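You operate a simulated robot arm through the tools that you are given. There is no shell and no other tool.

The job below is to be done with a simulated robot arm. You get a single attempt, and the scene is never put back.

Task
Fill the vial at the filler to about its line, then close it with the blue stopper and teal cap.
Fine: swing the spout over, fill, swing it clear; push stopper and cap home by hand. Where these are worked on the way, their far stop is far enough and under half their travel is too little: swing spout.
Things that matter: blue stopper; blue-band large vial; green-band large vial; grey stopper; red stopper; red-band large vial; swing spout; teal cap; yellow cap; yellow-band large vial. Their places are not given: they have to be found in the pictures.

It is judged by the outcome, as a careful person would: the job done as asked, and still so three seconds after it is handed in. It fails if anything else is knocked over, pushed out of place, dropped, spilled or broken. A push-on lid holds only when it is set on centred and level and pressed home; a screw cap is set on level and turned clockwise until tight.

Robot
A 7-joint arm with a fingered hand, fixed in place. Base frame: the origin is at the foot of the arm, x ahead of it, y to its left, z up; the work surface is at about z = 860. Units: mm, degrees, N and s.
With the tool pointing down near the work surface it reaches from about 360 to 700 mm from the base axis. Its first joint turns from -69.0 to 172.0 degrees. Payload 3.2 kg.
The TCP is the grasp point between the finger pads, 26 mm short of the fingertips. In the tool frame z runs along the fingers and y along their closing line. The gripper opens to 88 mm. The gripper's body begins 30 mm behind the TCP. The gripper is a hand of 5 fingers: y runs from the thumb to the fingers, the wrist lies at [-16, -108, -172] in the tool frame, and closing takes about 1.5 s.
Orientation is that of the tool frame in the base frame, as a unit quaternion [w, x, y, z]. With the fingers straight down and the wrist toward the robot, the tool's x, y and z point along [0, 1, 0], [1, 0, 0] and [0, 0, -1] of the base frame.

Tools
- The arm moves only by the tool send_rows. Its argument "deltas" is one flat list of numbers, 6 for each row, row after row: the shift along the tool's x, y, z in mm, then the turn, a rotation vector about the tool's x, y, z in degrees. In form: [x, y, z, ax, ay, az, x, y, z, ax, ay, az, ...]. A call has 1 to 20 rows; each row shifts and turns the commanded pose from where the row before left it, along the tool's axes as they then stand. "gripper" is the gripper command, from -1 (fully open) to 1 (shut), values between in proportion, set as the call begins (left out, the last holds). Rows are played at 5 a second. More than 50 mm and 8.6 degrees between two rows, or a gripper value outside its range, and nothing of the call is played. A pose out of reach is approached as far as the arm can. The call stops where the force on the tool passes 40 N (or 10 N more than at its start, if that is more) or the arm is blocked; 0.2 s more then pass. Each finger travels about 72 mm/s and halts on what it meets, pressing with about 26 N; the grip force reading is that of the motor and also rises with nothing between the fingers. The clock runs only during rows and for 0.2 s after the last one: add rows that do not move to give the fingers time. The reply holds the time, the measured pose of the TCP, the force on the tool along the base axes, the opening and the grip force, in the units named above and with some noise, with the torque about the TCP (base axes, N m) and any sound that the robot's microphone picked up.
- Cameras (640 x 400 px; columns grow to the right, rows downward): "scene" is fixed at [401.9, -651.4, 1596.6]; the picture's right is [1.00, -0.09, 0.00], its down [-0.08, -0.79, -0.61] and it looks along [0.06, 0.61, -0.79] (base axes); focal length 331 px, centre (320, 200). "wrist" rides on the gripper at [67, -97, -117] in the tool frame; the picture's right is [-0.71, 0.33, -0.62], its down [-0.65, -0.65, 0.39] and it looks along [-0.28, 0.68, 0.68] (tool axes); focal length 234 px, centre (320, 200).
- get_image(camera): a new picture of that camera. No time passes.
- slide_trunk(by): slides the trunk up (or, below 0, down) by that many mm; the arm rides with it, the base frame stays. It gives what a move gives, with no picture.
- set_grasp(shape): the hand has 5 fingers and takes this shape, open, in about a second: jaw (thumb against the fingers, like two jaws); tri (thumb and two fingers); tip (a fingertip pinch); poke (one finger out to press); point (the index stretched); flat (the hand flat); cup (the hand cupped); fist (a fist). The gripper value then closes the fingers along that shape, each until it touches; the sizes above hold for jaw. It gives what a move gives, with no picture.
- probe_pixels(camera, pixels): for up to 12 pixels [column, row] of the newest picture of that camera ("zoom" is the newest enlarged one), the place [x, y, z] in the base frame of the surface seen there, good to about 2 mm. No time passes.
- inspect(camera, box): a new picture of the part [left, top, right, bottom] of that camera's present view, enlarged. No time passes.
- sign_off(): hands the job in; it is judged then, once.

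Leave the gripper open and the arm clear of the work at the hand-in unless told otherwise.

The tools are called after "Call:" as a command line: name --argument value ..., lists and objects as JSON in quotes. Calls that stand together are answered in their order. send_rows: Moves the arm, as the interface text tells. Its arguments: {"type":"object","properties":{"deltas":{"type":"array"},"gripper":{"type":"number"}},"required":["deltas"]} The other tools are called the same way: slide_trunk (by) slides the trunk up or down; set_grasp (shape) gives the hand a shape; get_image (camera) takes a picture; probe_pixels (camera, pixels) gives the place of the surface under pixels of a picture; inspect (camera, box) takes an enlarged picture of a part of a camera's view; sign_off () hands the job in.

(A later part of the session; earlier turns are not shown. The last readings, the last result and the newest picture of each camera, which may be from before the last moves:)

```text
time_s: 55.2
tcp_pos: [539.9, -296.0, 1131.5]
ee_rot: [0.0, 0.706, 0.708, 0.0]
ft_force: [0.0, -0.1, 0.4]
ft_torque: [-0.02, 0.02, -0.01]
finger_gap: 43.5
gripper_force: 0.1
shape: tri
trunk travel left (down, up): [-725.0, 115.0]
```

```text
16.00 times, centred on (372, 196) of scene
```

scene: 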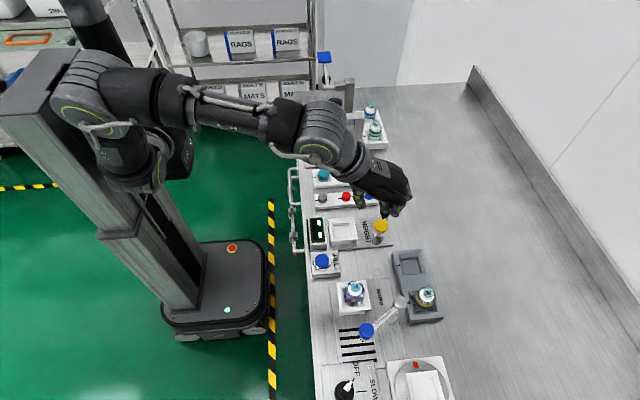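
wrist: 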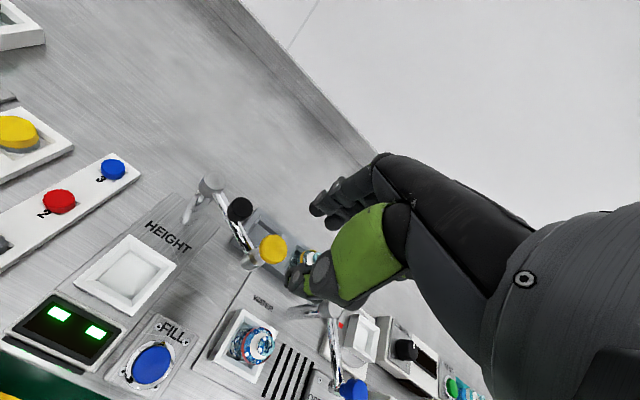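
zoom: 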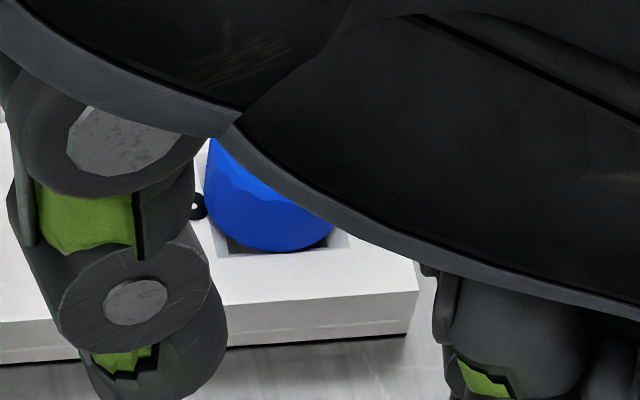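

I'll probe the blue stopper and rack with the wrist picture (stopper at (113,168), rack near it).

Call:
inspect --camera "wrist" --box '[80, 145, 144, 195]'

Call:
probe_pixels --camera "wrist" --pixels '[[113, 168], [108, 165], [120, 168], [113, 162], [113, 174], [113, 178], [130, 170], [60, 201], [100, 185]]'

```text
8.00 times, centred on (112, 170) of wrist
```

zoom: 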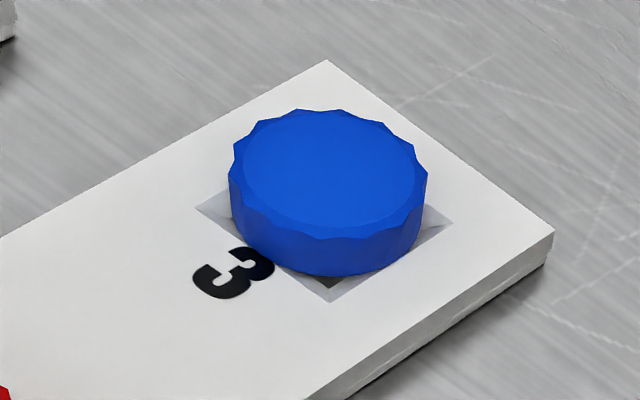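

```text
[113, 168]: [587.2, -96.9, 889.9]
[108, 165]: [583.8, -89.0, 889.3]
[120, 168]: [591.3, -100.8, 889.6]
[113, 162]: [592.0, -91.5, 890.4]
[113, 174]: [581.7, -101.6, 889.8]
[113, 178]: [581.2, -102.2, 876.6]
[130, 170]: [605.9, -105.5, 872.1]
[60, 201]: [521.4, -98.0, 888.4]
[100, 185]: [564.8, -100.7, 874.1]
```

Probing the stopper's top-face outline in this zoom for its exact centre and the rack surface height.

Call:
probe_pixels --camera "zoom" --pixels '[[330, 172], [245, 170], [415, 172], [330, 120], [330, 225], [330, 255], [330, 270], [330, 292], [440, 215], [215, 205], [500, 250], [300, 80]]'

```text
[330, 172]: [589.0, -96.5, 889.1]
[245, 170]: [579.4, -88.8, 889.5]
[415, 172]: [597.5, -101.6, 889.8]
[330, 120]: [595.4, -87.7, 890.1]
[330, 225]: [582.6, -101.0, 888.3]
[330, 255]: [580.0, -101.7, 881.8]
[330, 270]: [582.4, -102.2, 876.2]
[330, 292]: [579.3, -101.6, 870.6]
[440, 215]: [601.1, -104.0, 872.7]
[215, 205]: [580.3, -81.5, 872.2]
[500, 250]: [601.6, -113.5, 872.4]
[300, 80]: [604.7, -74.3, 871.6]
```

Stopper centre ≈ (589.5,-96), top 889.4, diameter ≈25 mm, rack surface ≈872. Before moving, I check the press frame's position to keep the hand and camera stalk clear.

Call:
get_image --camera "scene"

Call:
probe_pixels --camera "scene" --pixels '[[355, 122], [360, 150], [350, 90], [324, 58], [305, 128], [330, 132], [341, 104], [375, 140], [320, 165], [345, 85]]'

```text
taken
```

scene: 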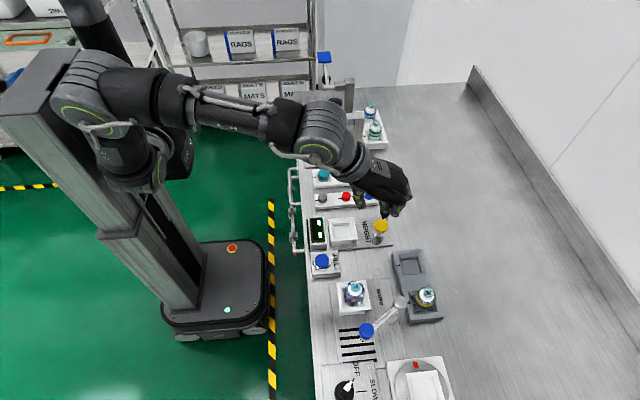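

```text
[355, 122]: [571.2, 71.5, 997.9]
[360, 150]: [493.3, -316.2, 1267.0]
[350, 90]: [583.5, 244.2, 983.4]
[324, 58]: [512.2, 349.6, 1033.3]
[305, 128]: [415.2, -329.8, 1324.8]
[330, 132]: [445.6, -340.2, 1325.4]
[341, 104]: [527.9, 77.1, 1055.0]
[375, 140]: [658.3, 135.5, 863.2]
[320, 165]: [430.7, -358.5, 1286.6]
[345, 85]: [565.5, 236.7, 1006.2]
```

The press frame is all at y>55, clear. Moving to above the blue stopper.

Call:
send_rows --deltas '[40, 10, 0, 0, 0, 0, 40, 10, 0, 0, 0, 0, 40, 10, 0, 0, 0, 0, 40, 10, 0, 0, 0, 0, 40, 9.6, 0, 0, 0, 0, 0, 0, 35, 0, 0, 0, 0, 0, 35, 0, 0, 0, 0, 0, 35, 0, 0, 0, 0, 0, 35, 0, 0, 0, 0, 0, 0, 0, 0, 0]' --gripper 0.0

Call:
get_image --camera "scene"

Call:
get_image --camera "wrist"

```text
time_s: 57.4
tcp_pos: [589.1, -100.4, 988.8]
ee_rot: [0.0, 0.707, 0.707, 0.001]
ft_force: [0.5, -1.0, 0.1]
ft_torque: [0.01, 0.03, -0.01]
finger_gap: 43.9
gripper_force: 0.0
shape: tri
trunk travel left (down, up): [-725.0, 115.0]
```

```text
taken
```

scene: 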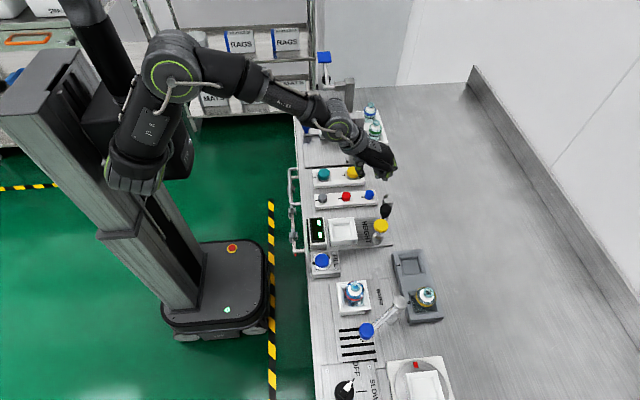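

```text
taken
```

wrist: 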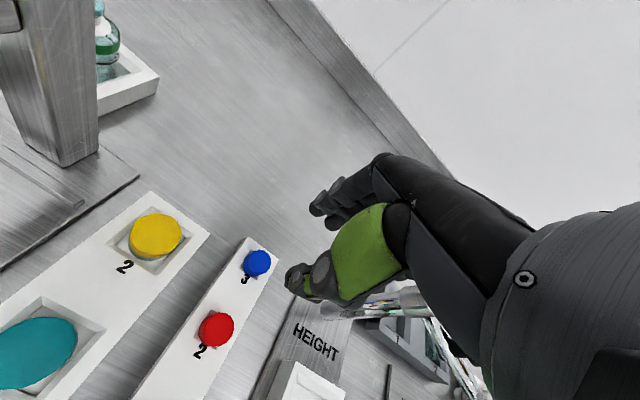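

Both views now show the blue stopper clear. I re-measure it from both cameras.

Call:
inspect --camera "scene" --box '[356, 184, 388, 204]'

Call:
probe_pixels --camera "zoom" --pixels '[[265, 180], [190, 180], [340, 180], [265, 130], [265, 225], [265, 250], [265, 290]]'

Call:
inspect --camera "wrist" --box '[225, 235, 305, 305]'

Call:
probe_pixels --camera "zoom" --pixels '[[256, 155], [256, 100], [200, 140], [310, 160], [256, 190]]'

```text
16.00 times, centred on (372, 194) of scene
```

zoom: 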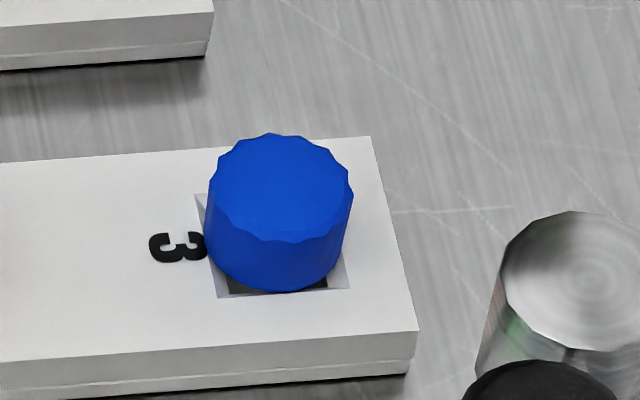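

```text
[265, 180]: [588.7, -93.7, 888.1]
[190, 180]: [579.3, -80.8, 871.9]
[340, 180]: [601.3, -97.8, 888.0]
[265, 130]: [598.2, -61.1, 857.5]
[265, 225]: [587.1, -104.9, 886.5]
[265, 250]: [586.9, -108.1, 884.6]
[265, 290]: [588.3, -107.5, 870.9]
```

```text
5.71 times, centred on (265, 270) of wrist
```

zoom: 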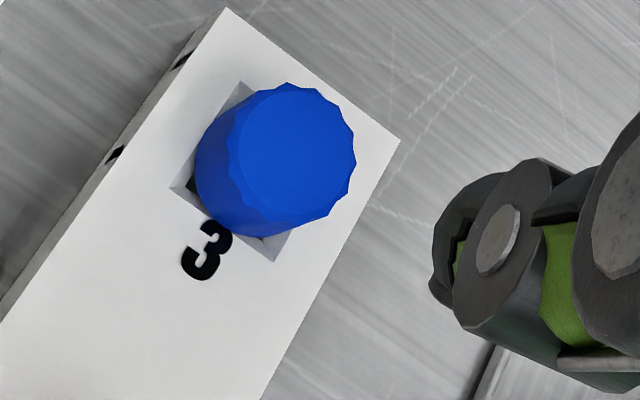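

```text
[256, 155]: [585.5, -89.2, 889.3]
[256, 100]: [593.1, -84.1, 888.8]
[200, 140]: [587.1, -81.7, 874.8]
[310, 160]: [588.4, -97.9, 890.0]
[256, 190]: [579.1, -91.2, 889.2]
```

Stopper centre ≈ (590,-95.5). I correct +4.5 mm in tool x, +1 in tool y and lower to TCP z≈935.

Call:
send_rows --deltas '[4, 0.5, 15, 0, 0, 0, 0, 0, 20, 0, 0, 0, 0, 0, 18, 0, 0, 0, 0, 0, 0, 0, 0, 0, 0, 0, 0, 0, 0, 0]' --gripper 0.0

Call:
send_rows --deltas '[0, 0, 0, 0, 0, 0]'

Call:
inspect --camera "scene" --box '[340, 150, 404, 210]'

Call:
get_image --camera "wrist"

```text
time_s: 58.6
tcp_pos: [591.8, -93.9, 935.4]
ee_rot: [-0.001, 0.706, 0.708, 0.001]
ft_force: [0.5, 0.7, -0.7]
ft_torque: [0.0, 0.0, -0.03]
finger_gap: 43.5
gripper_force: 0.0
shape: tri
trunk travel left (down, up): [-725.0, 115.0]
```

```text
time_s: 59.0
tcp_pos: [592.1, -92.3, 936.1]
ee_rot: [0.0, 0.707, 0.707, 0.0]
ft_force: [0.5, 0.1, 0.4]
ft_torque: [0.02, 0.02, -0.01]
finger_gap: 43.6
gripper_force: 0.0
shape: tri
trunk travel left (down, up): [-725.0, 115.0]
```

```text
6.67 times, centred on (372, 180) of scene
```

zoom: 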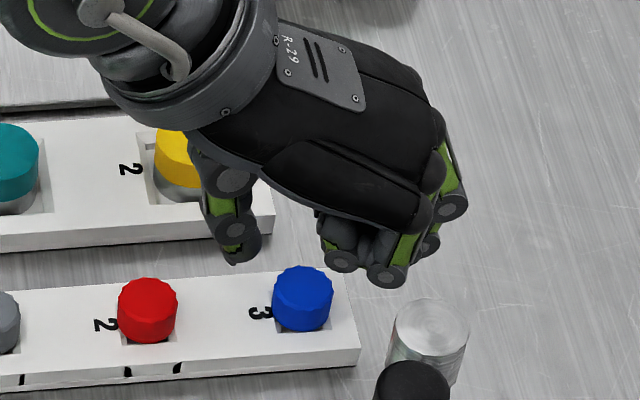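

```text
taken
```

wrist: 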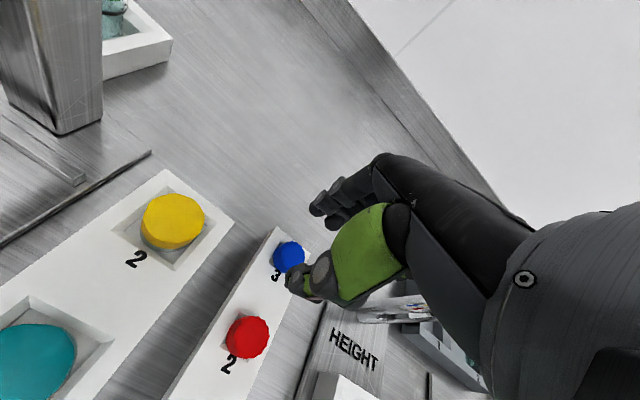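

Close over the stopper. I check the clearance of the curled fingers against the gauge post before the last descent.

Call:
inspect --camera "scene" --box '[340, 150, 404, 210]'

Call:
probe_pixels --camera "zoom" --pixels '[[387, 275], [342, 260], [400, 245], [430, 210], [452, 205], [432, 245], [430, 325], [395, 340], [430, 300], [240, 245], [420, 375]]'

```text
6.67 times, centred on (372, 180) of scene
```

zoom: 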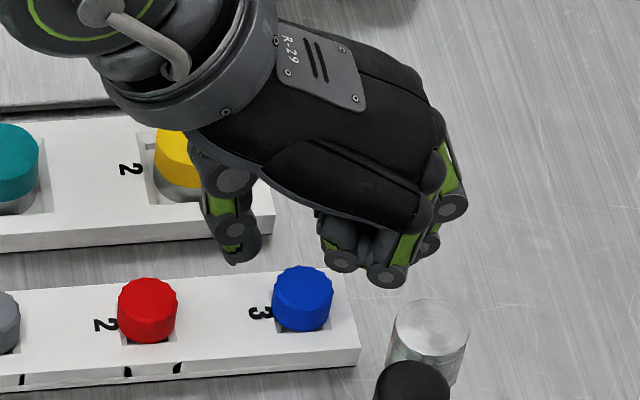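

```text
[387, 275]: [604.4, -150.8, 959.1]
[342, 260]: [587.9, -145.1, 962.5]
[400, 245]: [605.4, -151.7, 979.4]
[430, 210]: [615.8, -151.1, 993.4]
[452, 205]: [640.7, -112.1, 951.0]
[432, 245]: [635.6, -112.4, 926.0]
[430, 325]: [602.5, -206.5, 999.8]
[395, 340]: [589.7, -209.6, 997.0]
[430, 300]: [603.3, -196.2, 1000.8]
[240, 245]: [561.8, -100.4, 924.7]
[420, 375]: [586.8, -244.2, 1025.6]
```

Curled fingers end at y≈−152, post at y≈−190: clear. Lowering to TCP z≈902 with a small centring shift.

Call:
send_rows --deltas '[-2, -1.5, 12, 0, 0, 0, 0, 0, 12, 0, 0, 0, 0, 0, 6, 0, 0, 0, 0, 0, 3, 0, 0, 0, 0, 0, 0, 0, 0, 0]' --gripper 0.0

Call:
inspect --camera "scene" --box '[340, 160, 404, 210]'

Call:
inspect --camera "wrist" --box '[230, 190, 390, 310]'

```text
time_s: 60.2
tcp_pos: [589.4, -95.5, 904.0]
ee_rot: [0.0, 0.706, 0.708, 0.0]
ft_force: [0.7, -1.0, 0.0]
ft_torque: [-0.02, 0.03, 0.0]
finger_gap: 43.7
gripper_force: 0.1
shape: tri
trunk travel left (down, up): [-725.0, 115.0]
```

```text
8.00 times, centred on (372, 185) of scene
```

zoom: 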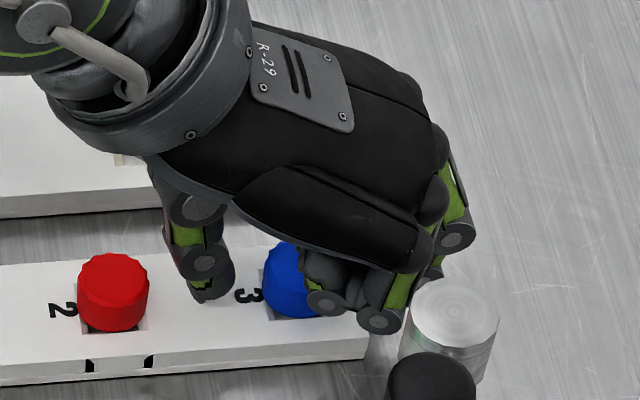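

```text
3.33 times, centred on (310, 250) of wrist
```

zoom: 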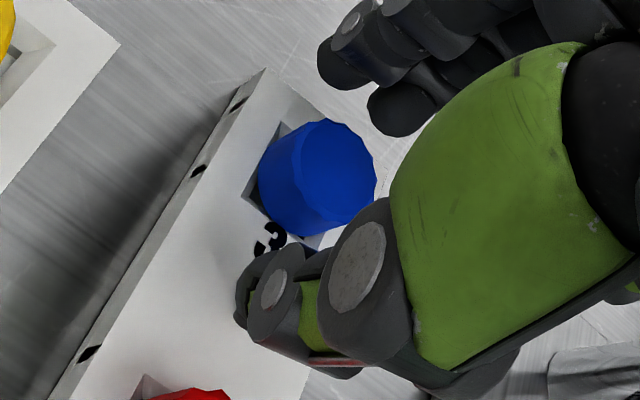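

The stopper is right between thumb and fingers. Lower 2 mm and close.

Call:
send_rows --deltas '[0, 0, 2, 0, 0, 0, 0, 0, 0, 0, 0, 0]' --gripper 0.0

Call:
send_rows --deltas '[0, 0, 0, 0, 0, 0, 0, 0, 0, 0, 0, 0, 0, 0, 0, 0, 0, 0, 0, 0, 0, 0, 0, 0, 0, 0, 0, 0, 0, 0]' --gripper 1.0

Call:
inspect --camera "wrist" --box '[230, 190, 390, 310]'

```text
time_s: 60.8
tcp_pos: [589.6, -96.1, 902.4]
ee_rot: [0.0, 0.706, 0.708, 0.0]
ft_force: [0.0, -0.2, -0.6]
ft_torque: [0.0, -0.03, 0.04]
finger_gap: 43.8
gripper_force: 0.1
shape: tri
trunk travel left (down, up): [-725.0, 115.0]
```

```text
time_s: 62.0
tcp_pos: [589.2, -95.6, 903.0]
ee_rot: [-0.001, 0.706, 0.708, 0.0]
ft_force: [-1.7, -0.7, -0.3]
ft_torque: [-0.01, 0.02, -0.02]
finger_gap: 16.0
gripper_force: 26.1
shape: tri
trunk travel left (down, up): [-725.0, 115.0]
```

```text
3.33 times, centred on (310, 250) of wrist
```

zoom: 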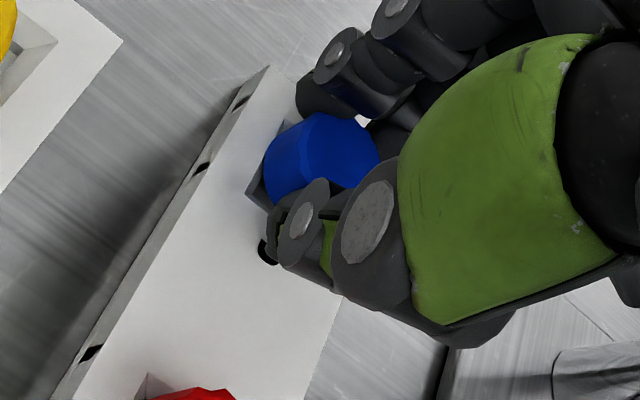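

Gripped (26 N). Lift slowly straight up 60 mm and look.

Call:
send_rows --deltas '[0, 0, -5, 0, 0, 0, 0, 0, -10, 0, 0, 0, 0, 0, -15, 0, 0, 0, 0, 0, -15, 0, 0, 0, 0, 0, -15, 0, 0, 0, 0, 0, 0, 0, 0, 0]' --gripper 1.0

Call:
inspect --camera "wrist" --box '[230, 170, 390, 290]'

Call:
inspect --camera "scene" --box '[340, 160, 404, 210]'

```text
time_s: 63.4
tcp_pos: [591.0, -97.9, 964.2]
ee_rot: [0.001, 0.707, 0.708, -0.001]
ft_force: [0.2, 0.5, -0.4]
ft_torque: [-0.02, 0.0, -0.03]
finger_gap: 16.2
gripper_force: 26.0
shape: tri
trunk travel left (down, up): [-725.0, 115.0]
```

```text
3.33 times, centred on (310, 230) of wrist
```

zoom: 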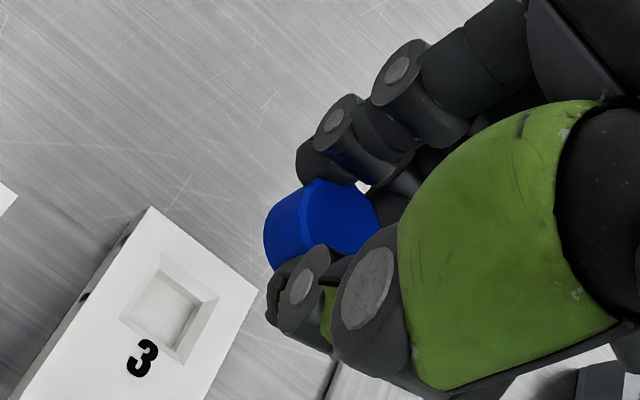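

```text
8.00 times, centred on (372, 185) of scene
```

zoom: 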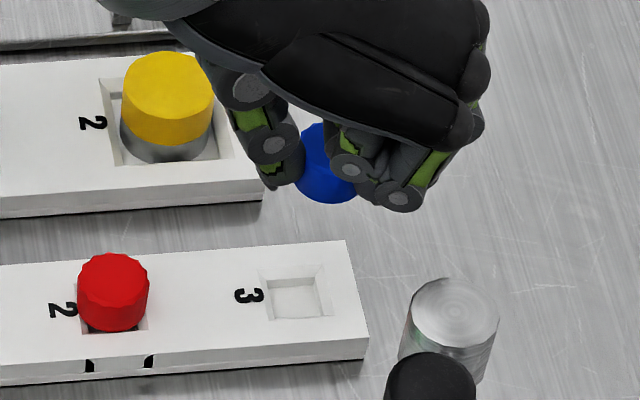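

The blue stopper is lifted and level. I probe the empty recess floor and the stopper's visible points to learn its bottom relative to the TCP.

Call:
probe_pixels --camera "zoom" --pixels '[[297, 297], [290, 285], [310, 305], [335, 330], [328, 195], [325, 180], [320, 150], [318, 130], [310, 165], [345, 190]]'

Call:
inspect --camera "scene" --box '[366, 170, 398, 190]'

```text
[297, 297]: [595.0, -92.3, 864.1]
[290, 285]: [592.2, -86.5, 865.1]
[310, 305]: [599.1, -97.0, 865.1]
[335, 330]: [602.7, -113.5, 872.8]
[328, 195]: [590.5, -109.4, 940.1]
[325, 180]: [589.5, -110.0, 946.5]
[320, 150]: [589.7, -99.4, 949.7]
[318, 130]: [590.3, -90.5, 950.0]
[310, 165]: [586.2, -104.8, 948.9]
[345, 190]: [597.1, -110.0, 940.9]
```

```text
16.00 times, centred on (382, 180) of scene
```

zoom: 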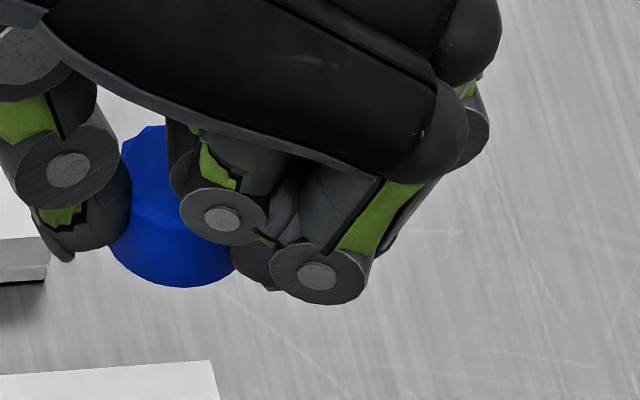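

Head spans TCP−14…−27.5, plug below to about TCP−39. Now I raise to z≈1130 and carry it to the midway point.

Call:
send_rows --deltas '[0, 0, -25, 0, 0, 0, 0, 0, -30, 0, 0, 0, 0, 0, -30, 0, 0, 0, 0, 0, -30, 0, 0, 0, 0, 0, -30, 0, 0, 0, 0, 0, -20, 0, 0, 0, -28.4, -7.2, 0, 0, 0, 0, -28.4, -7.2, 0, 0, 0, 0, -28.4, -7.2, 0, 0, 0, 0, -28.4, -7.2, 0, 0, 0, 0, -28.4, -7.2, 0, 0, 0, 0, -28.4, -7.2, 0, 0, 0, 0, -28.4, -7.2, 0, 0, 0, 0, 0, 0, 0, 0, 0, 0]' --gripper 1.0

Call:
send_rows --deltas '[0, 0, 0, 0, 0, 7.5, 0, 0, 0, 0, 0, 7.5, 0, 0, 0, 0, 0, 7.5, 0, 0, 0, 0, 0, 7.5, 0, 0, 0, 0, 0, 7.5, 0, 0, 0, 0, 0, 7.5, 0, 0, 0, 0, 0, 7.5, 0, 0, 0, 0, 0, 7.5, 0, 0, 0, 0, 0, 0]' --gripper 1.0

Call:
get_image --camera "scene"

Call:
get_image --camera "wrist"

```text
time_s: 66.4
tcp_pos: [540.3, -296.5, 1129.8]
ee_rot: [-0.001, 0.706, 0.708, 0.0]
ft_force: [-0.1, 0.7, 0.1]
ft_torque: [-0.01, 0.01, 0.03]
finger_gap: 16.0
gripper_force: 26.1
shape: tri
trunk travel left (down, up): [-725.0, 115.0]
```

```text
time_s: 68.4
tcp_pos: [538.3, -294.1, 1128.0]
ee_rot: [0.0, 0.966, 0.258, 0.002]
ft_force: [0.9, -0.1, 0.4]
ft_torque: [0.0, 0.0, -0.01]
finger_gap: 16.1
gripper_force: 26.0
shape: tri
trunk travel left (down, up): [-725.0, 115.0]
```

```text
taken
```

scene: 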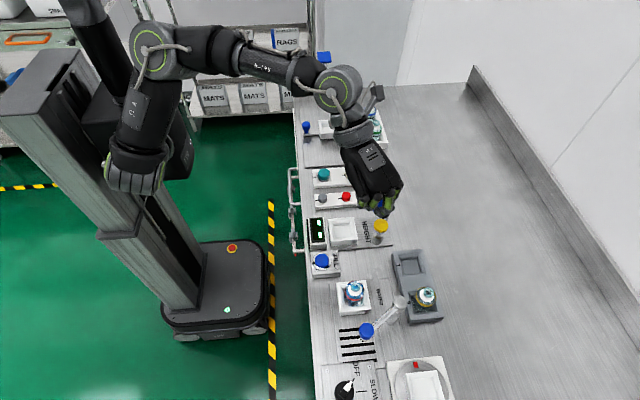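

```text
taken
```

wrist: 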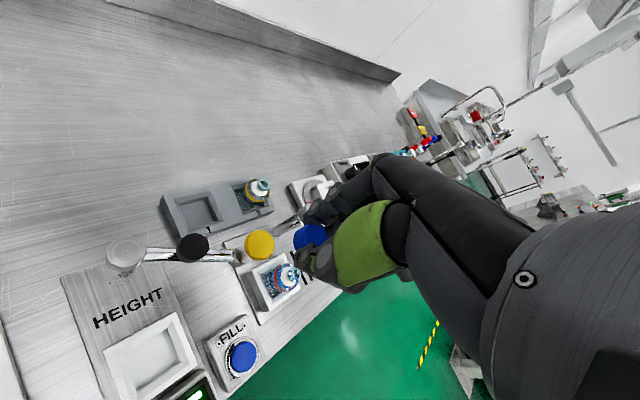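

Heading −60° now. Moving over the vial (501.5,-381.5), then down to TCP z≈1010.

Call:
send_rows --deltas '[-25, 18.9, 0, 0, 0, 0, -25, 18.9, 0, 0, 0, 0, -25.2, 18.8, 0, 0, 0, 0, 0, 0, 0, 0, 0, 0]' --gripper 1.0

Call:
send_rows --deltas '[0, 0, 25, 0, 0, 0, 0, 0, 25, 0, 0, 0, 0, 0, 25, 0, 0, 0, 0, 0, 25, 0, 0, 0, 0, 0, 15, 0, 0, 0, 0, 0, 0, 0, 0, 0]' --gripper 1.0

Call:
get_image --camera "scene"

Call:
get_image --camera "wrist"

```text
time_s: 69.4
tcp_pos: [504.1, -379.1, 1129.9]
ee_rot: [0.0, 0.966, 0.26, 0.0]
ft_force: [-0.6, -0.2, 0.2]
ft_torque: [0.0, 0.03, -0.02]
finger_gap: 15.8
gripper_force: 25.9
shape: tri
trunk travel left (down, up): [-725.0, 115.0]
```

```text
time_s: 70.8
tcp_pos: [501.7, -380.3, 1012.6]
ee_rot: [0.0, 0.966, 0.259, 0.0]
ft_force: [-0.1, 0.6, -1.3]
ft_torque: [-0.01, 0.01, -0.01]
finger_gap: 15.7
gripper_force: 25.8
shape: tri
trunk travel left (down, up): [-725.0, 115.0]
```

```text
taken
```

scene: 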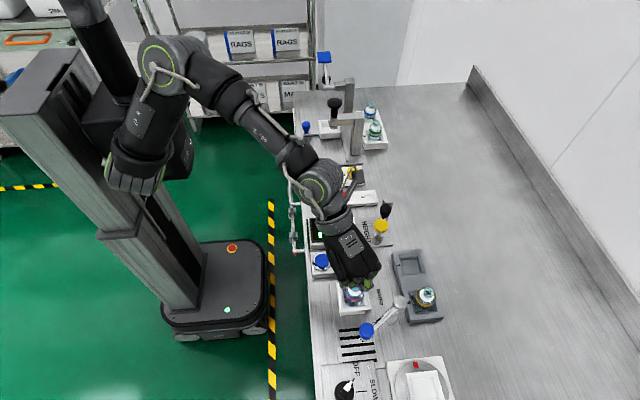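

```text
taken
```

wrist: 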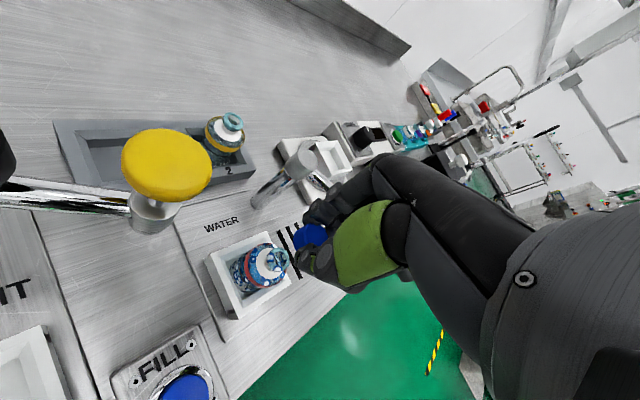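

Now close-ups from both cameras to compare the stopper's axis with the vial's neck axis.

Call:
inspect --camera "scene" --box '[330, 265, 382, 305]'

Call:
probe_pixels --camera "zoom" --pixels '[[300, 220], [330, 200], [300, 240], [320, 260], [280, 260], [300, 280]]'

Call:
inspect --camera "wrist" --box '[200, 200, 340, 300]'

```text
10.00 times, centred on (356, 285) of scene
```

zoom: 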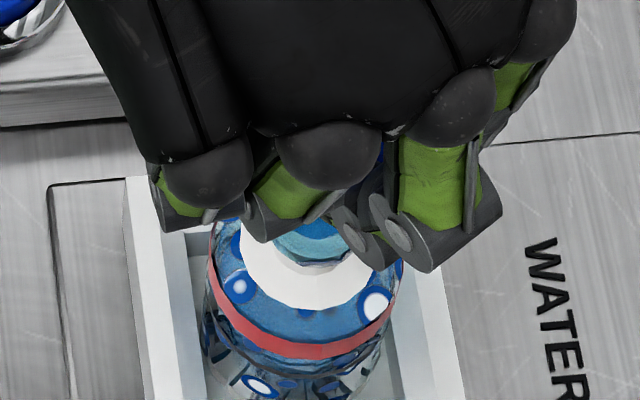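

```text
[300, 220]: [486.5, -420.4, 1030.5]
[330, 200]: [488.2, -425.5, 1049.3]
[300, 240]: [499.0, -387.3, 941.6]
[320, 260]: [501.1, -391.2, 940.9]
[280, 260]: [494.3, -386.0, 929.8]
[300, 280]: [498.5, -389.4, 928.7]
```

```text
4.00 times, centred on (270, 250) of wrist
```

zoom: 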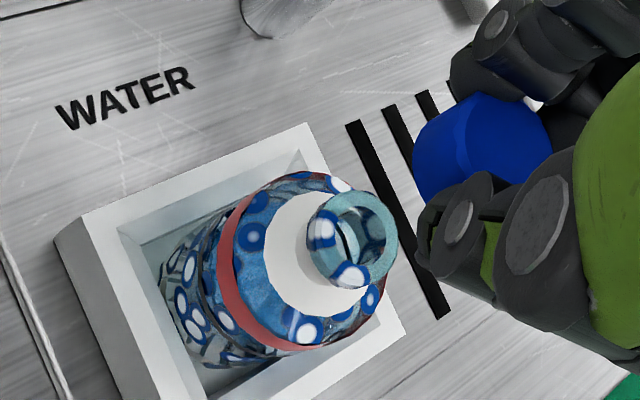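

I probe the stopper's visible surface in the wrist zoom and the neck ring as well, to compare their axes.

Call:
probe_pixels --camera "zoom" --pixels '[[420, 150], [435, 130], [440, 170], [450, 110], [480, 110], [500, 130], [530, 130], [490, 150], [312, 245], [395, 245], [355, 200], [355, 282]]'

```text
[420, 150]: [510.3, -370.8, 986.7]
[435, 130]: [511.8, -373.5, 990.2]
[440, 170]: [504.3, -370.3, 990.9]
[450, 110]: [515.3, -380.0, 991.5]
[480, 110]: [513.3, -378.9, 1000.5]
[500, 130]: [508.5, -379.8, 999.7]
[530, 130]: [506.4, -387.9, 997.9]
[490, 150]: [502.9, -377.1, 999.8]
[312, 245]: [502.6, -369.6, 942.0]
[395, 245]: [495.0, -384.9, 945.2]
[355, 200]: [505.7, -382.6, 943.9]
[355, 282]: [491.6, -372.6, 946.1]
```

I refine both axes with more probe points: stopper side surface and the neck ring's outer wall.

Call:
inspect --camera "wrist" --box '[292, 215, 352, 255]'

Call:
probe_pixels --camera "zoom" --pixels '[[130, 200], [150, 160], [150, 200], [150, 230], [180, 120], [180, 160], [180, 200], [180, 240], [200, 100], [200, 140], [210, 180], [200, 250]]'

Call:
inspect --camera "wrist" --box '[262, 240, 312, 280]'

Call:
probe_pixels --camera "zoom" --pixels '[[170, 150], [180, 200], [200, 260], [220, 120], [260, 110], [300, 100], [390, 150], [400, 200], [380, 260], [330, 310], [280, 310], [230, 290]]'

```text
10.00 times, centred on (322, 235) of wrist
```

zoom: 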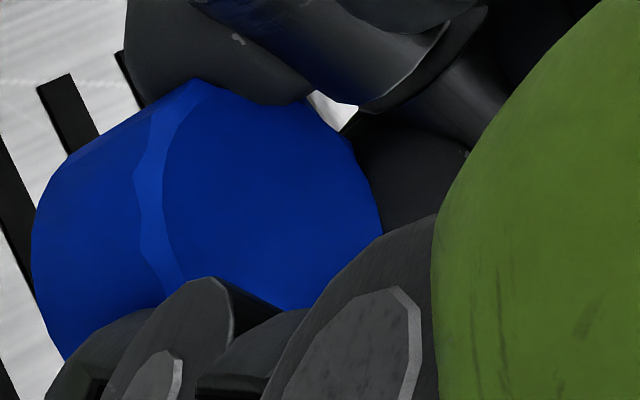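

```text
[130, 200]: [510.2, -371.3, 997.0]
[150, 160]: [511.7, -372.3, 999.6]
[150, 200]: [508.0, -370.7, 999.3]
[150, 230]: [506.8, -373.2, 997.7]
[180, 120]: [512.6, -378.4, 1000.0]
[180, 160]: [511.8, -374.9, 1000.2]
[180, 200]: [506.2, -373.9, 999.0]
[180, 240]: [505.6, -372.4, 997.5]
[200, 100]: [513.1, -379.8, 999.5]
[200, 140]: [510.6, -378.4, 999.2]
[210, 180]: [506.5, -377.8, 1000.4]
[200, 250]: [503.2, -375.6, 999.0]
```

```text
10.00 times, centred on (287, 260) of wrist
```

zoom: 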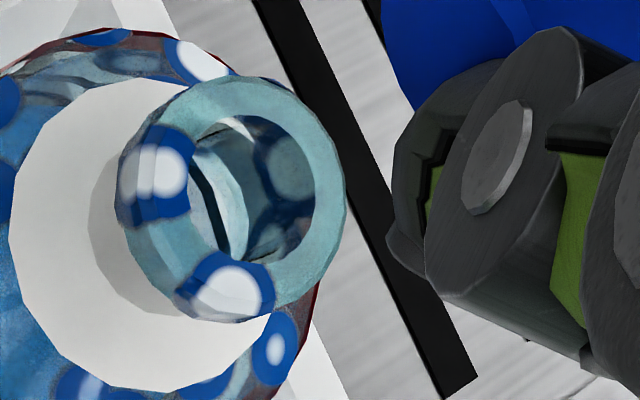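

```text
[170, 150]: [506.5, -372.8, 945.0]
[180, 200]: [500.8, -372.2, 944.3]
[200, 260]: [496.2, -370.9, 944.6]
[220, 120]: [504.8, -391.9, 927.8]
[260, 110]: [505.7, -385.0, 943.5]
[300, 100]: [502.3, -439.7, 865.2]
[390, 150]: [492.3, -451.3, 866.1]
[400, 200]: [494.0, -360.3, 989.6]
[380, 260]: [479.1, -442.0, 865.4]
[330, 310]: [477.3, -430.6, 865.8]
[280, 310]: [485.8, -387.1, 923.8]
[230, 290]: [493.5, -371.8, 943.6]
```

More ring-top points for the neck (annulus points around the mouth).

Call:
probe_pixels --camera "zoom" --pixels '[[250, 90], [290, 105], [330, 190], [325, 150], [310, 250], [280, 285], [235, 295], [175, 120], [200, 100], [165, 170], [170, 230], [195, 275]]'

```text
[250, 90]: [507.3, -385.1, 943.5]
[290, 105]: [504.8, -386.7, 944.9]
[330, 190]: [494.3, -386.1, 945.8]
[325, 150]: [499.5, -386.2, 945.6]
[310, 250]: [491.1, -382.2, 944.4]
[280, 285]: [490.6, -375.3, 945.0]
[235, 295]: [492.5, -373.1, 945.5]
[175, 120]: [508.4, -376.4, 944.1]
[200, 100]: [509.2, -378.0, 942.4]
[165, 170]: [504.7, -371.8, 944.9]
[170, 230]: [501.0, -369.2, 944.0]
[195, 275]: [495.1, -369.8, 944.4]
```

The two cameras differ by ~3 mm, so I'll compare relative positions when they are close together. Lowering to TCP z≈988 (plug still ~5 mm above the rim) and re-measuring.

Call:
send_rows --deltas '[0, 0, 12, 0, 0, 0, 0, 0, 11, 0, 0, 0, 0, 0, 0, 0, 0, 0]' --gripper 1.0

Call:
inspect --camera "wrist" --box '[252, 205, 352, 275]'

Call:
inspect --camera "scene" --box '[335, 265, 375, 295]'

```text
time_s: 71.6
tcp_pos: [502.2, -380.8, 988.4]
ee_rot: [0.0, 0.966, 0.26, 0.0]
ft_force: [0.3, -0.2, -0.6]
ft_torque: [0.01, 0.02, -0.02]
finger_gap: 15.8
gripper_force: 25.8
shape: tri
trunk travel left (down, up): [-725.0, 115.0]
```

```text
5.71 times, centred on (302, 240) of wrist
```

zoom: 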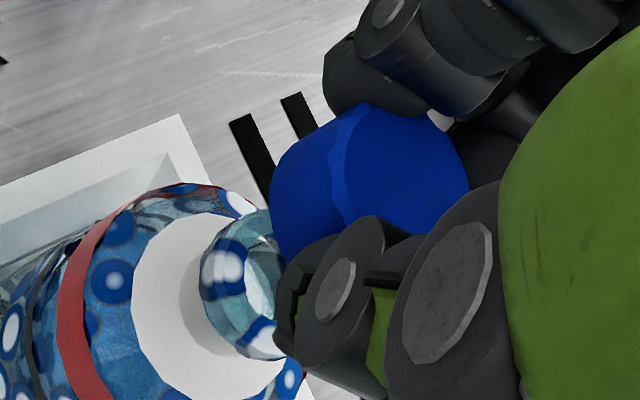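

```text
13.33 times, centred on (355, 280) of scene
```

zoom: 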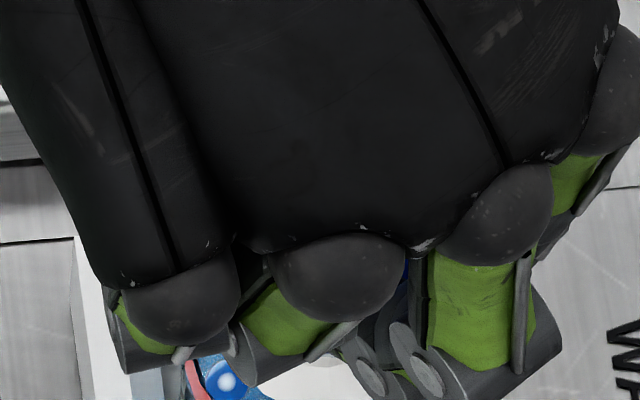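

From this heading the scene camera is blocked by the back of the hand. I'll rise 25 mm and turn to heading 0°, where the scene camera can see both stopper and neck.

Call:
send_rows --deltas '[0, 0, -15, 0, 0, 0, 0, 0, -15, 0, 0, 0, 0, 0, 0, 0, 0, -7.5, 0, 0, 0, 0, 0, -7.5, 0, 0, 0, 0, 0, -7.5, 0, 0, 0, 0, 0, -7.5, 0, 0, 0, 0, 0, -7.5, 0, 0, 0, 0, 0, -7.5, 0, 0, 0, 0, 0, -7.5, 0, 0, 0, 0, 0, -7.5, 0, 0, 0, 0, 0, 0]' --gripper 1.0

Call:
inspect --camera "scene" --box '[325, 255, 389, 305]'

Call:
get_image --camera "wrist"

```text
time_s: 74.0
tcp_pos: [502.9, -380.7, 1019.8]
ee_rot: [0.0, 0.706, 0.708, 0.0]
ft_force: [0.1, 0.9, 0.2]
ft_torque: [-0.02, 0.0, -0.01]
finger_gap: 15.7
gripper_force: 26.2
shape: tri
trunk travel left (down, up): [-725.0, 115.0]
```

```text
8.00 times, centred on (357, 280) of scene
```

zoom: 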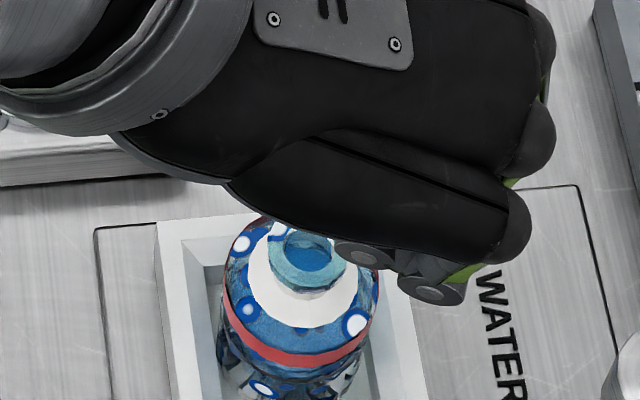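

```text
taken
```

wrist: 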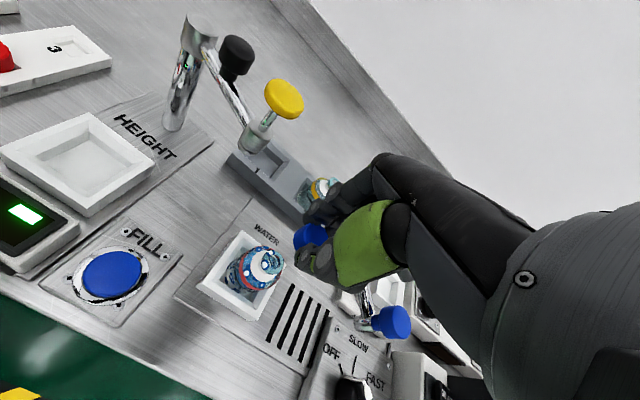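

The scene camera is too steep here to see the stopper under the palm, so I'll rely on the wrist camera from this second heading: measure the stopper outline and the neck in the wrist picture.

Call:
inspect --camera "wrist" --box '[285, 215, 335, 255]'

Call:
inspect --camera "wrist" --box '[215, 220, 305, 300]'

```text
10.00 times, centred on (310, 235) of wrist
```

zoom: 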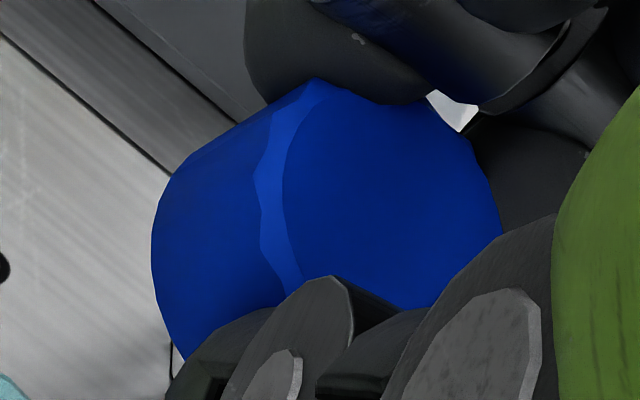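

```text
5.00 times, centred on (260, 260) of wrist
```

zoom: 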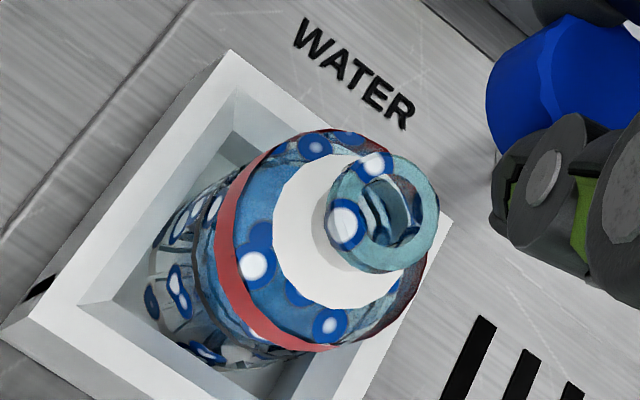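

I need a sharper picture of the neck ring from this heading; zooming further, and taking a fresh pose reading.

Call:
send_rows --deltas '[0, 0, 0, 0, 0, 0, 0, 0, 0, 0, 0, 0]' --gripper 1.0

Call:
inspect --camera "wrist" --box '[254, 245, 294, 280]'

Call:
probe_pixels --camera "zoom" --pixels '[[320, 60], [380, 50], [420, 80], [460, 150], [465, 200], [440, 260], [380, 300], [330, 320], [280, 300], [270, 240], [270, 160], [290, 90]]'

```text
time_s: 74.6
tcp_pos: [504.3, -380.1, 1019.3]
ee_rot: [0.001, 0.706, 0.708, 0.0]
ft_force: [0.3, -0.3, -0.7]
ft_torque: [0.03, -0.01, 0.01]
finger_gap: 15.4
gripper_force: 26.1
shape: tri
trunk travel left (down, up): [-725.0, 115.0]
```

```text
11.43 times, centred on (274, 262) of wrist
```

zoom: 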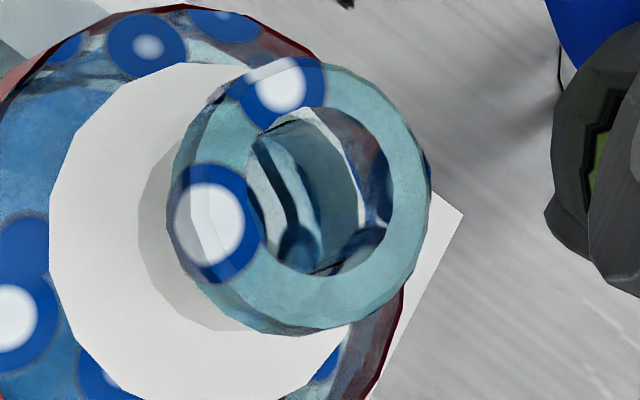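

```text
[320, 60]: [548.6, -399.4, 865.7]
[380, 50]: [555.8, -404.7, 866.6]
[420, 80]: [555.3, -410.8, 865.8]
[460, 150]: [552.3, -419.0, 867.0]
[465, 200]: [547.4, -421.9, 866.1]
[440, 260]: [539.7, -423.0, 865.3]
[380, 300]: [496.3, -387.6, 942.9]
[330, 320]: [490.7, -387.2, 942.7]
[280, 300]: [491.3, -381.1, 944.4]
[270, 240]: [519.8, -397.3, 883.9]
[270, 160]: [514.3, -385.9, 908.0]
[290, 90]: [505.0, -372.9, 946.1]
```

Comparing stopper and neck in the wrist view at both headings, the stopper sits about 4.6 mm too far in +x. I shift by tool y −4.6 and lower to TCP z≈989 to recheck.

Call:
send_rows --deltas '[0, -4.6, 0, 0, 0, 0, 0, 0, 15, 0, 0, 0, 0, 0, 15, 0, 0, 0, 0, 0, 0, 0, 0, 0, 0, 0, 0, 0, 0, 0]' --gripper 1.0

Call:
inspect --camera "wrist" --box '[260, 210, 340, 270]'

Call:
inspect --camera "scene" --box '[325, 255, 389, 305]'

```text
time_s: 75.8
tcp_pos: [496.7, -382.1, 989.1]
ee_rot: [0.0, 0.707, 0.708, 0.0]
ft_force: [-0.3, -0.3, -0.1]
ft_torque: [0.0, 0.01, 0.03]
finger_gap: 15.8
gripper_force: 26.1
shape: tri
trunk travel left (down, up): [-725.0, 115.0]
```

```text
6.67 times, centred on (300, 240) of wrist
```

zoom: 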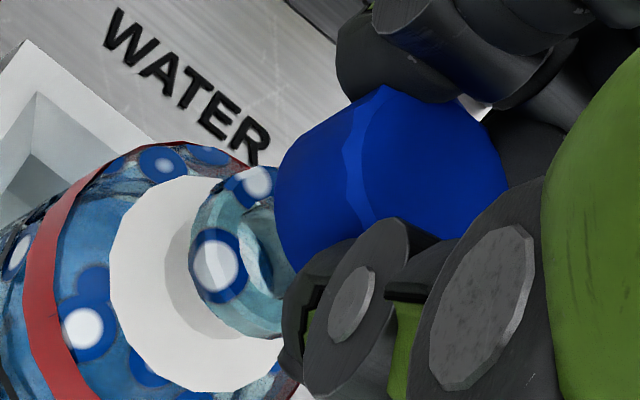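

```text
8.00 times, centred on (357, 280) of scene
```

zoom: 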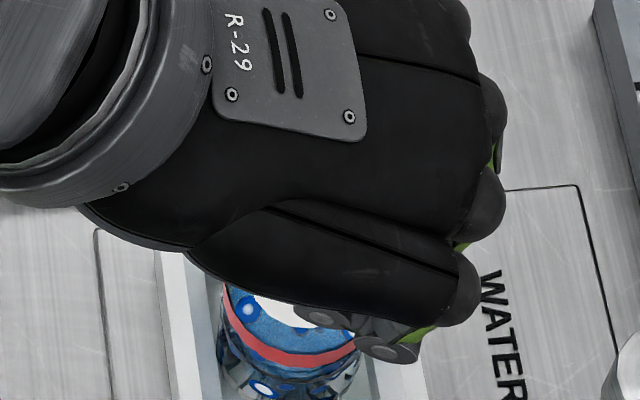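

Closer zoom on the neck ring at this height to compare with the position expected for alignment.

Call:
inspect --camera "wrist" --box '[276, 228, 306, 264]'

Call:
send_rows --deltas '[0, 0, 0, 0, 0, 0]'

Call:
send_rows --deltas '[0, 0, 0, 0, 0, 0]'

```text
11.11 times, centred on (291, 246) of wrist
```

zoom: 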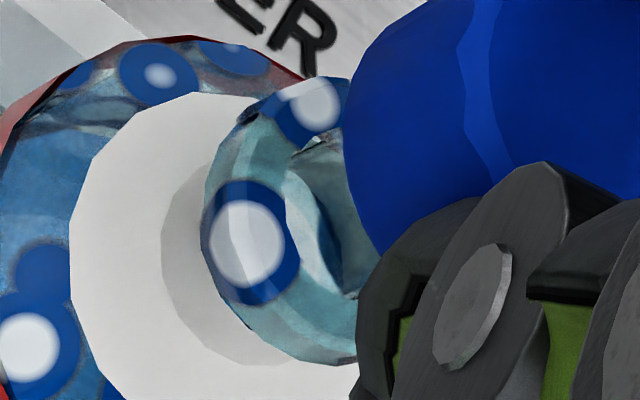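

```text
time_s: 76.2
tcp_pos: [497.7, -381.1, 988.4]
ee_rot: [0.0, 0.706, 0.708, 0.0]
ft_force: [0.0, 0.1, -0.1]
ft_torque: [0.03, -0.01, 0.0]
finger_gap: 15.5
gripper_force: 26.0
shape: tri
trunk travel left (down, up): [-725.0, 115.0]
```

```text
time_s: 76.6
tcp_pos: [497.6, -382.1, 990.2]
ee_rot: [0.001, 0.706, 0.708, 0.0]
ft_force: [0.3, 0.8, 1.1]
ft_torque: [-0.01, -0.07, 0.0]
finger_gap: 15.9
gripper_force: 25.7
shape: tri
trunk travel left (down, up): [-725.0, 115.0]
```

Residual offset ≈1.2 mm in tool y. I correct it and lower in small steps, watching the force.

Call:
send_rows --deltas '[0.3, 1.2, 2, 0, 0, 0, 0, 0, 1.5, 0, 0, 0, 0, 0, 1.5, 0, 0, 0, 0, 0, 0, 0, 0, 0]' --gripper 1.0

Call:
inspect --camera "wrist" --box '[276, 220, 316, 256]'

```text
time_s: 77.6
tcp_pos: [497.4, -379.9, 985.8]
ee_rot: [0.0, 0.706, 0.708, -0.001]
ft_force: [-0.7, 0.0, -0.1]
ft_torque: [0.0, 0.0, -0.01]
finger_gap: 15.4
gripper_force: 26.1
shape: tri
trunk travel left (down, up): [-725.0, 115.0]
```

```text
11.11 times, centred on (296, 238) of wrist
```

zoom: 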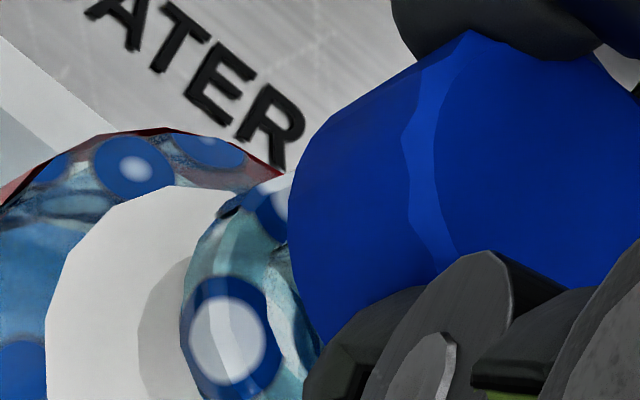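

No force yet at z≈985. Continue down in 1.5 mm steps.

Call:
send_rows --deltas '[0, 0, 1.5, 0, 0, 0, 0, 0, 1.5, 0, 0, 0]' --gripper 1.0

Call:
send_rows --deltas '[0, 0, 1.5, 0, 0, 0]' --gripper 1.0

Call:
inspect --camera "wrist" --box '[266, 215, 326, 265]'

```text
time_s: 78.2
tcp_pos: [499.0, -380.5, 981.0]
ee_rot: [0.0, 0.706, 0.708, 0.0]
ft_force: [-0.1, 1.3, -0.3]
ft_torque: [-0.01, -0.01, 0.01]
finger_gap: 15.9
gripper_force: 25.9
shape: tri
trunk travel left (down, up): [-725.0, 115.0]
```

```text
time_s: 78.6
tcp_pos: [497.5, -380.6, 979.9]
ee_rot: [0.0, 0.706, 0.708, -0.001]
ft_force: [-0.4, 0.8, -0.4]
ft_torque: [-0.03, 0.02, 0.03]
finger_gap: 15.7
gripper_force: 26.1
shape: tri
trunk travel left (down, up): [-725.0, 115.0]
```

```text
8.00 times, centred on (296, 240) of wrist
```

zoom: 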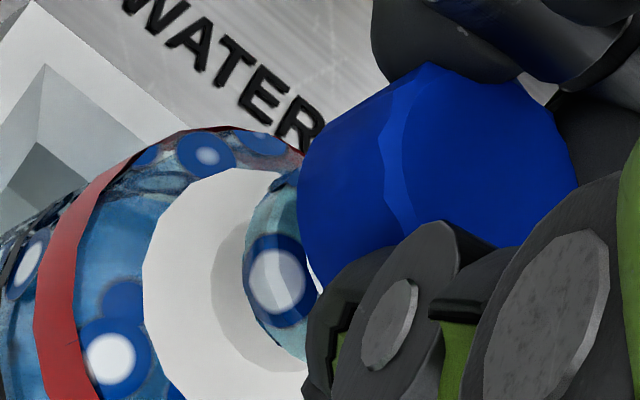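

Still free at z≈980. Continue lowering gently.

Call:
send_rows --deltas '[0, 0, 1.5, 0, 0, 0, 0, 0, 1.5, 0, 0, 0]' --gripper 1.0

Call:
inspect --camera "wrist" --box '[266, 215, 326, 265]'

```text
time_s: 79.2
tcp_pos: [498.8, -380.3, 978.2]
ee_rot: [0.001, 0.707, 0.707, 0.0]
ft_force: [-0.3, 0.3, 3.0]
ft_torque: [0.0, 0.01, 0.0]
finger_gap: 15.9
gripper_force: 26.1
shape: tri
trunk travel left (down, up): [-725.0, 115.0]
```

```text
8.00 times, centred on (296, 240) of wrist
```

zoom: 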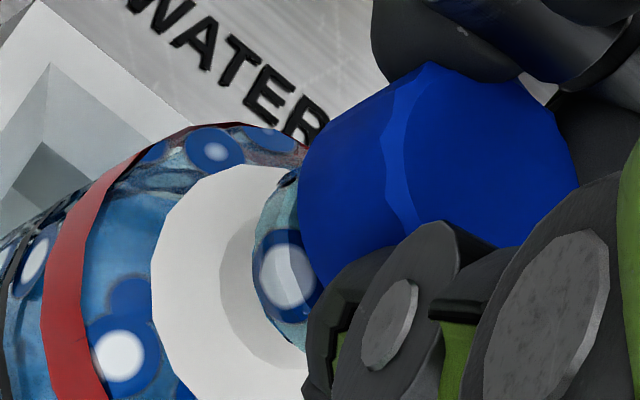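

Contact begins (3 N) with the head still ~6 mm above the rim — the plug should be entering the mouth. Push another 1.5 mm and watch.

Call:
send_rows --deltas '[0, 0, 1.5, 0, 0, 0, 0, 0, 0, 0, 0, 0]' --gripper 1.0

Call:
inspect --camera "wrist" --box '[266, 215, 326, 265]'

Call:
inspect --camera "scene" --box '[325, 260, 389, 310]'

```text
time_s: 79.8
tcp_pos: [498.6, -379.7, 974.1]
ee_rot: [-0.002, 0.706, 0.708, 0.0]
ft_force: [0.6, 0.0, -0.7]
ft_torque: [0.02, -0.02, 0.01]
finger_gap: 15.6
gripper_force: 26.2
shape: tri
trunk travel left (down, up): [-725.0, 115.0]
```

```text
8.00 times, centred on (296, 240) of wrist
```

zoom: 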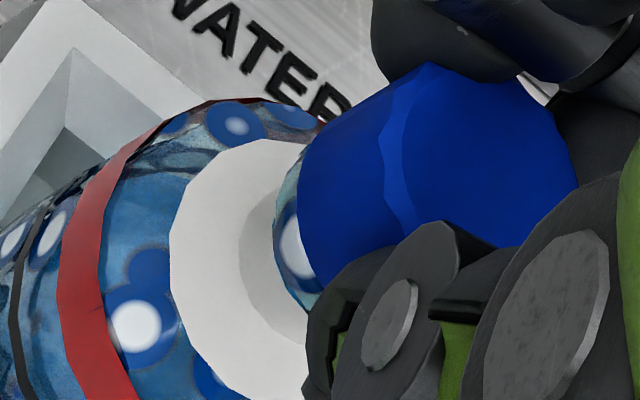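

```text
8.00 times, centred on (357, 285) of scene
```

zoom: 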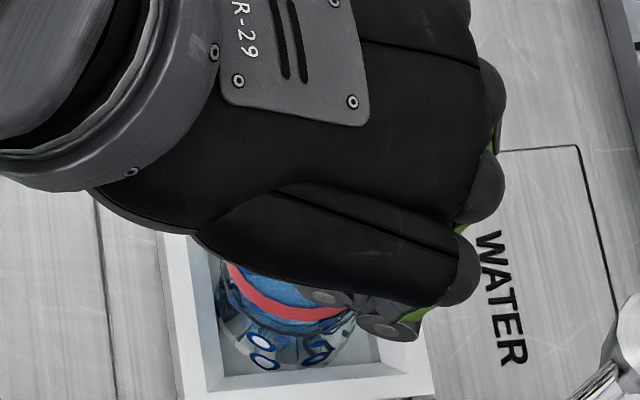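

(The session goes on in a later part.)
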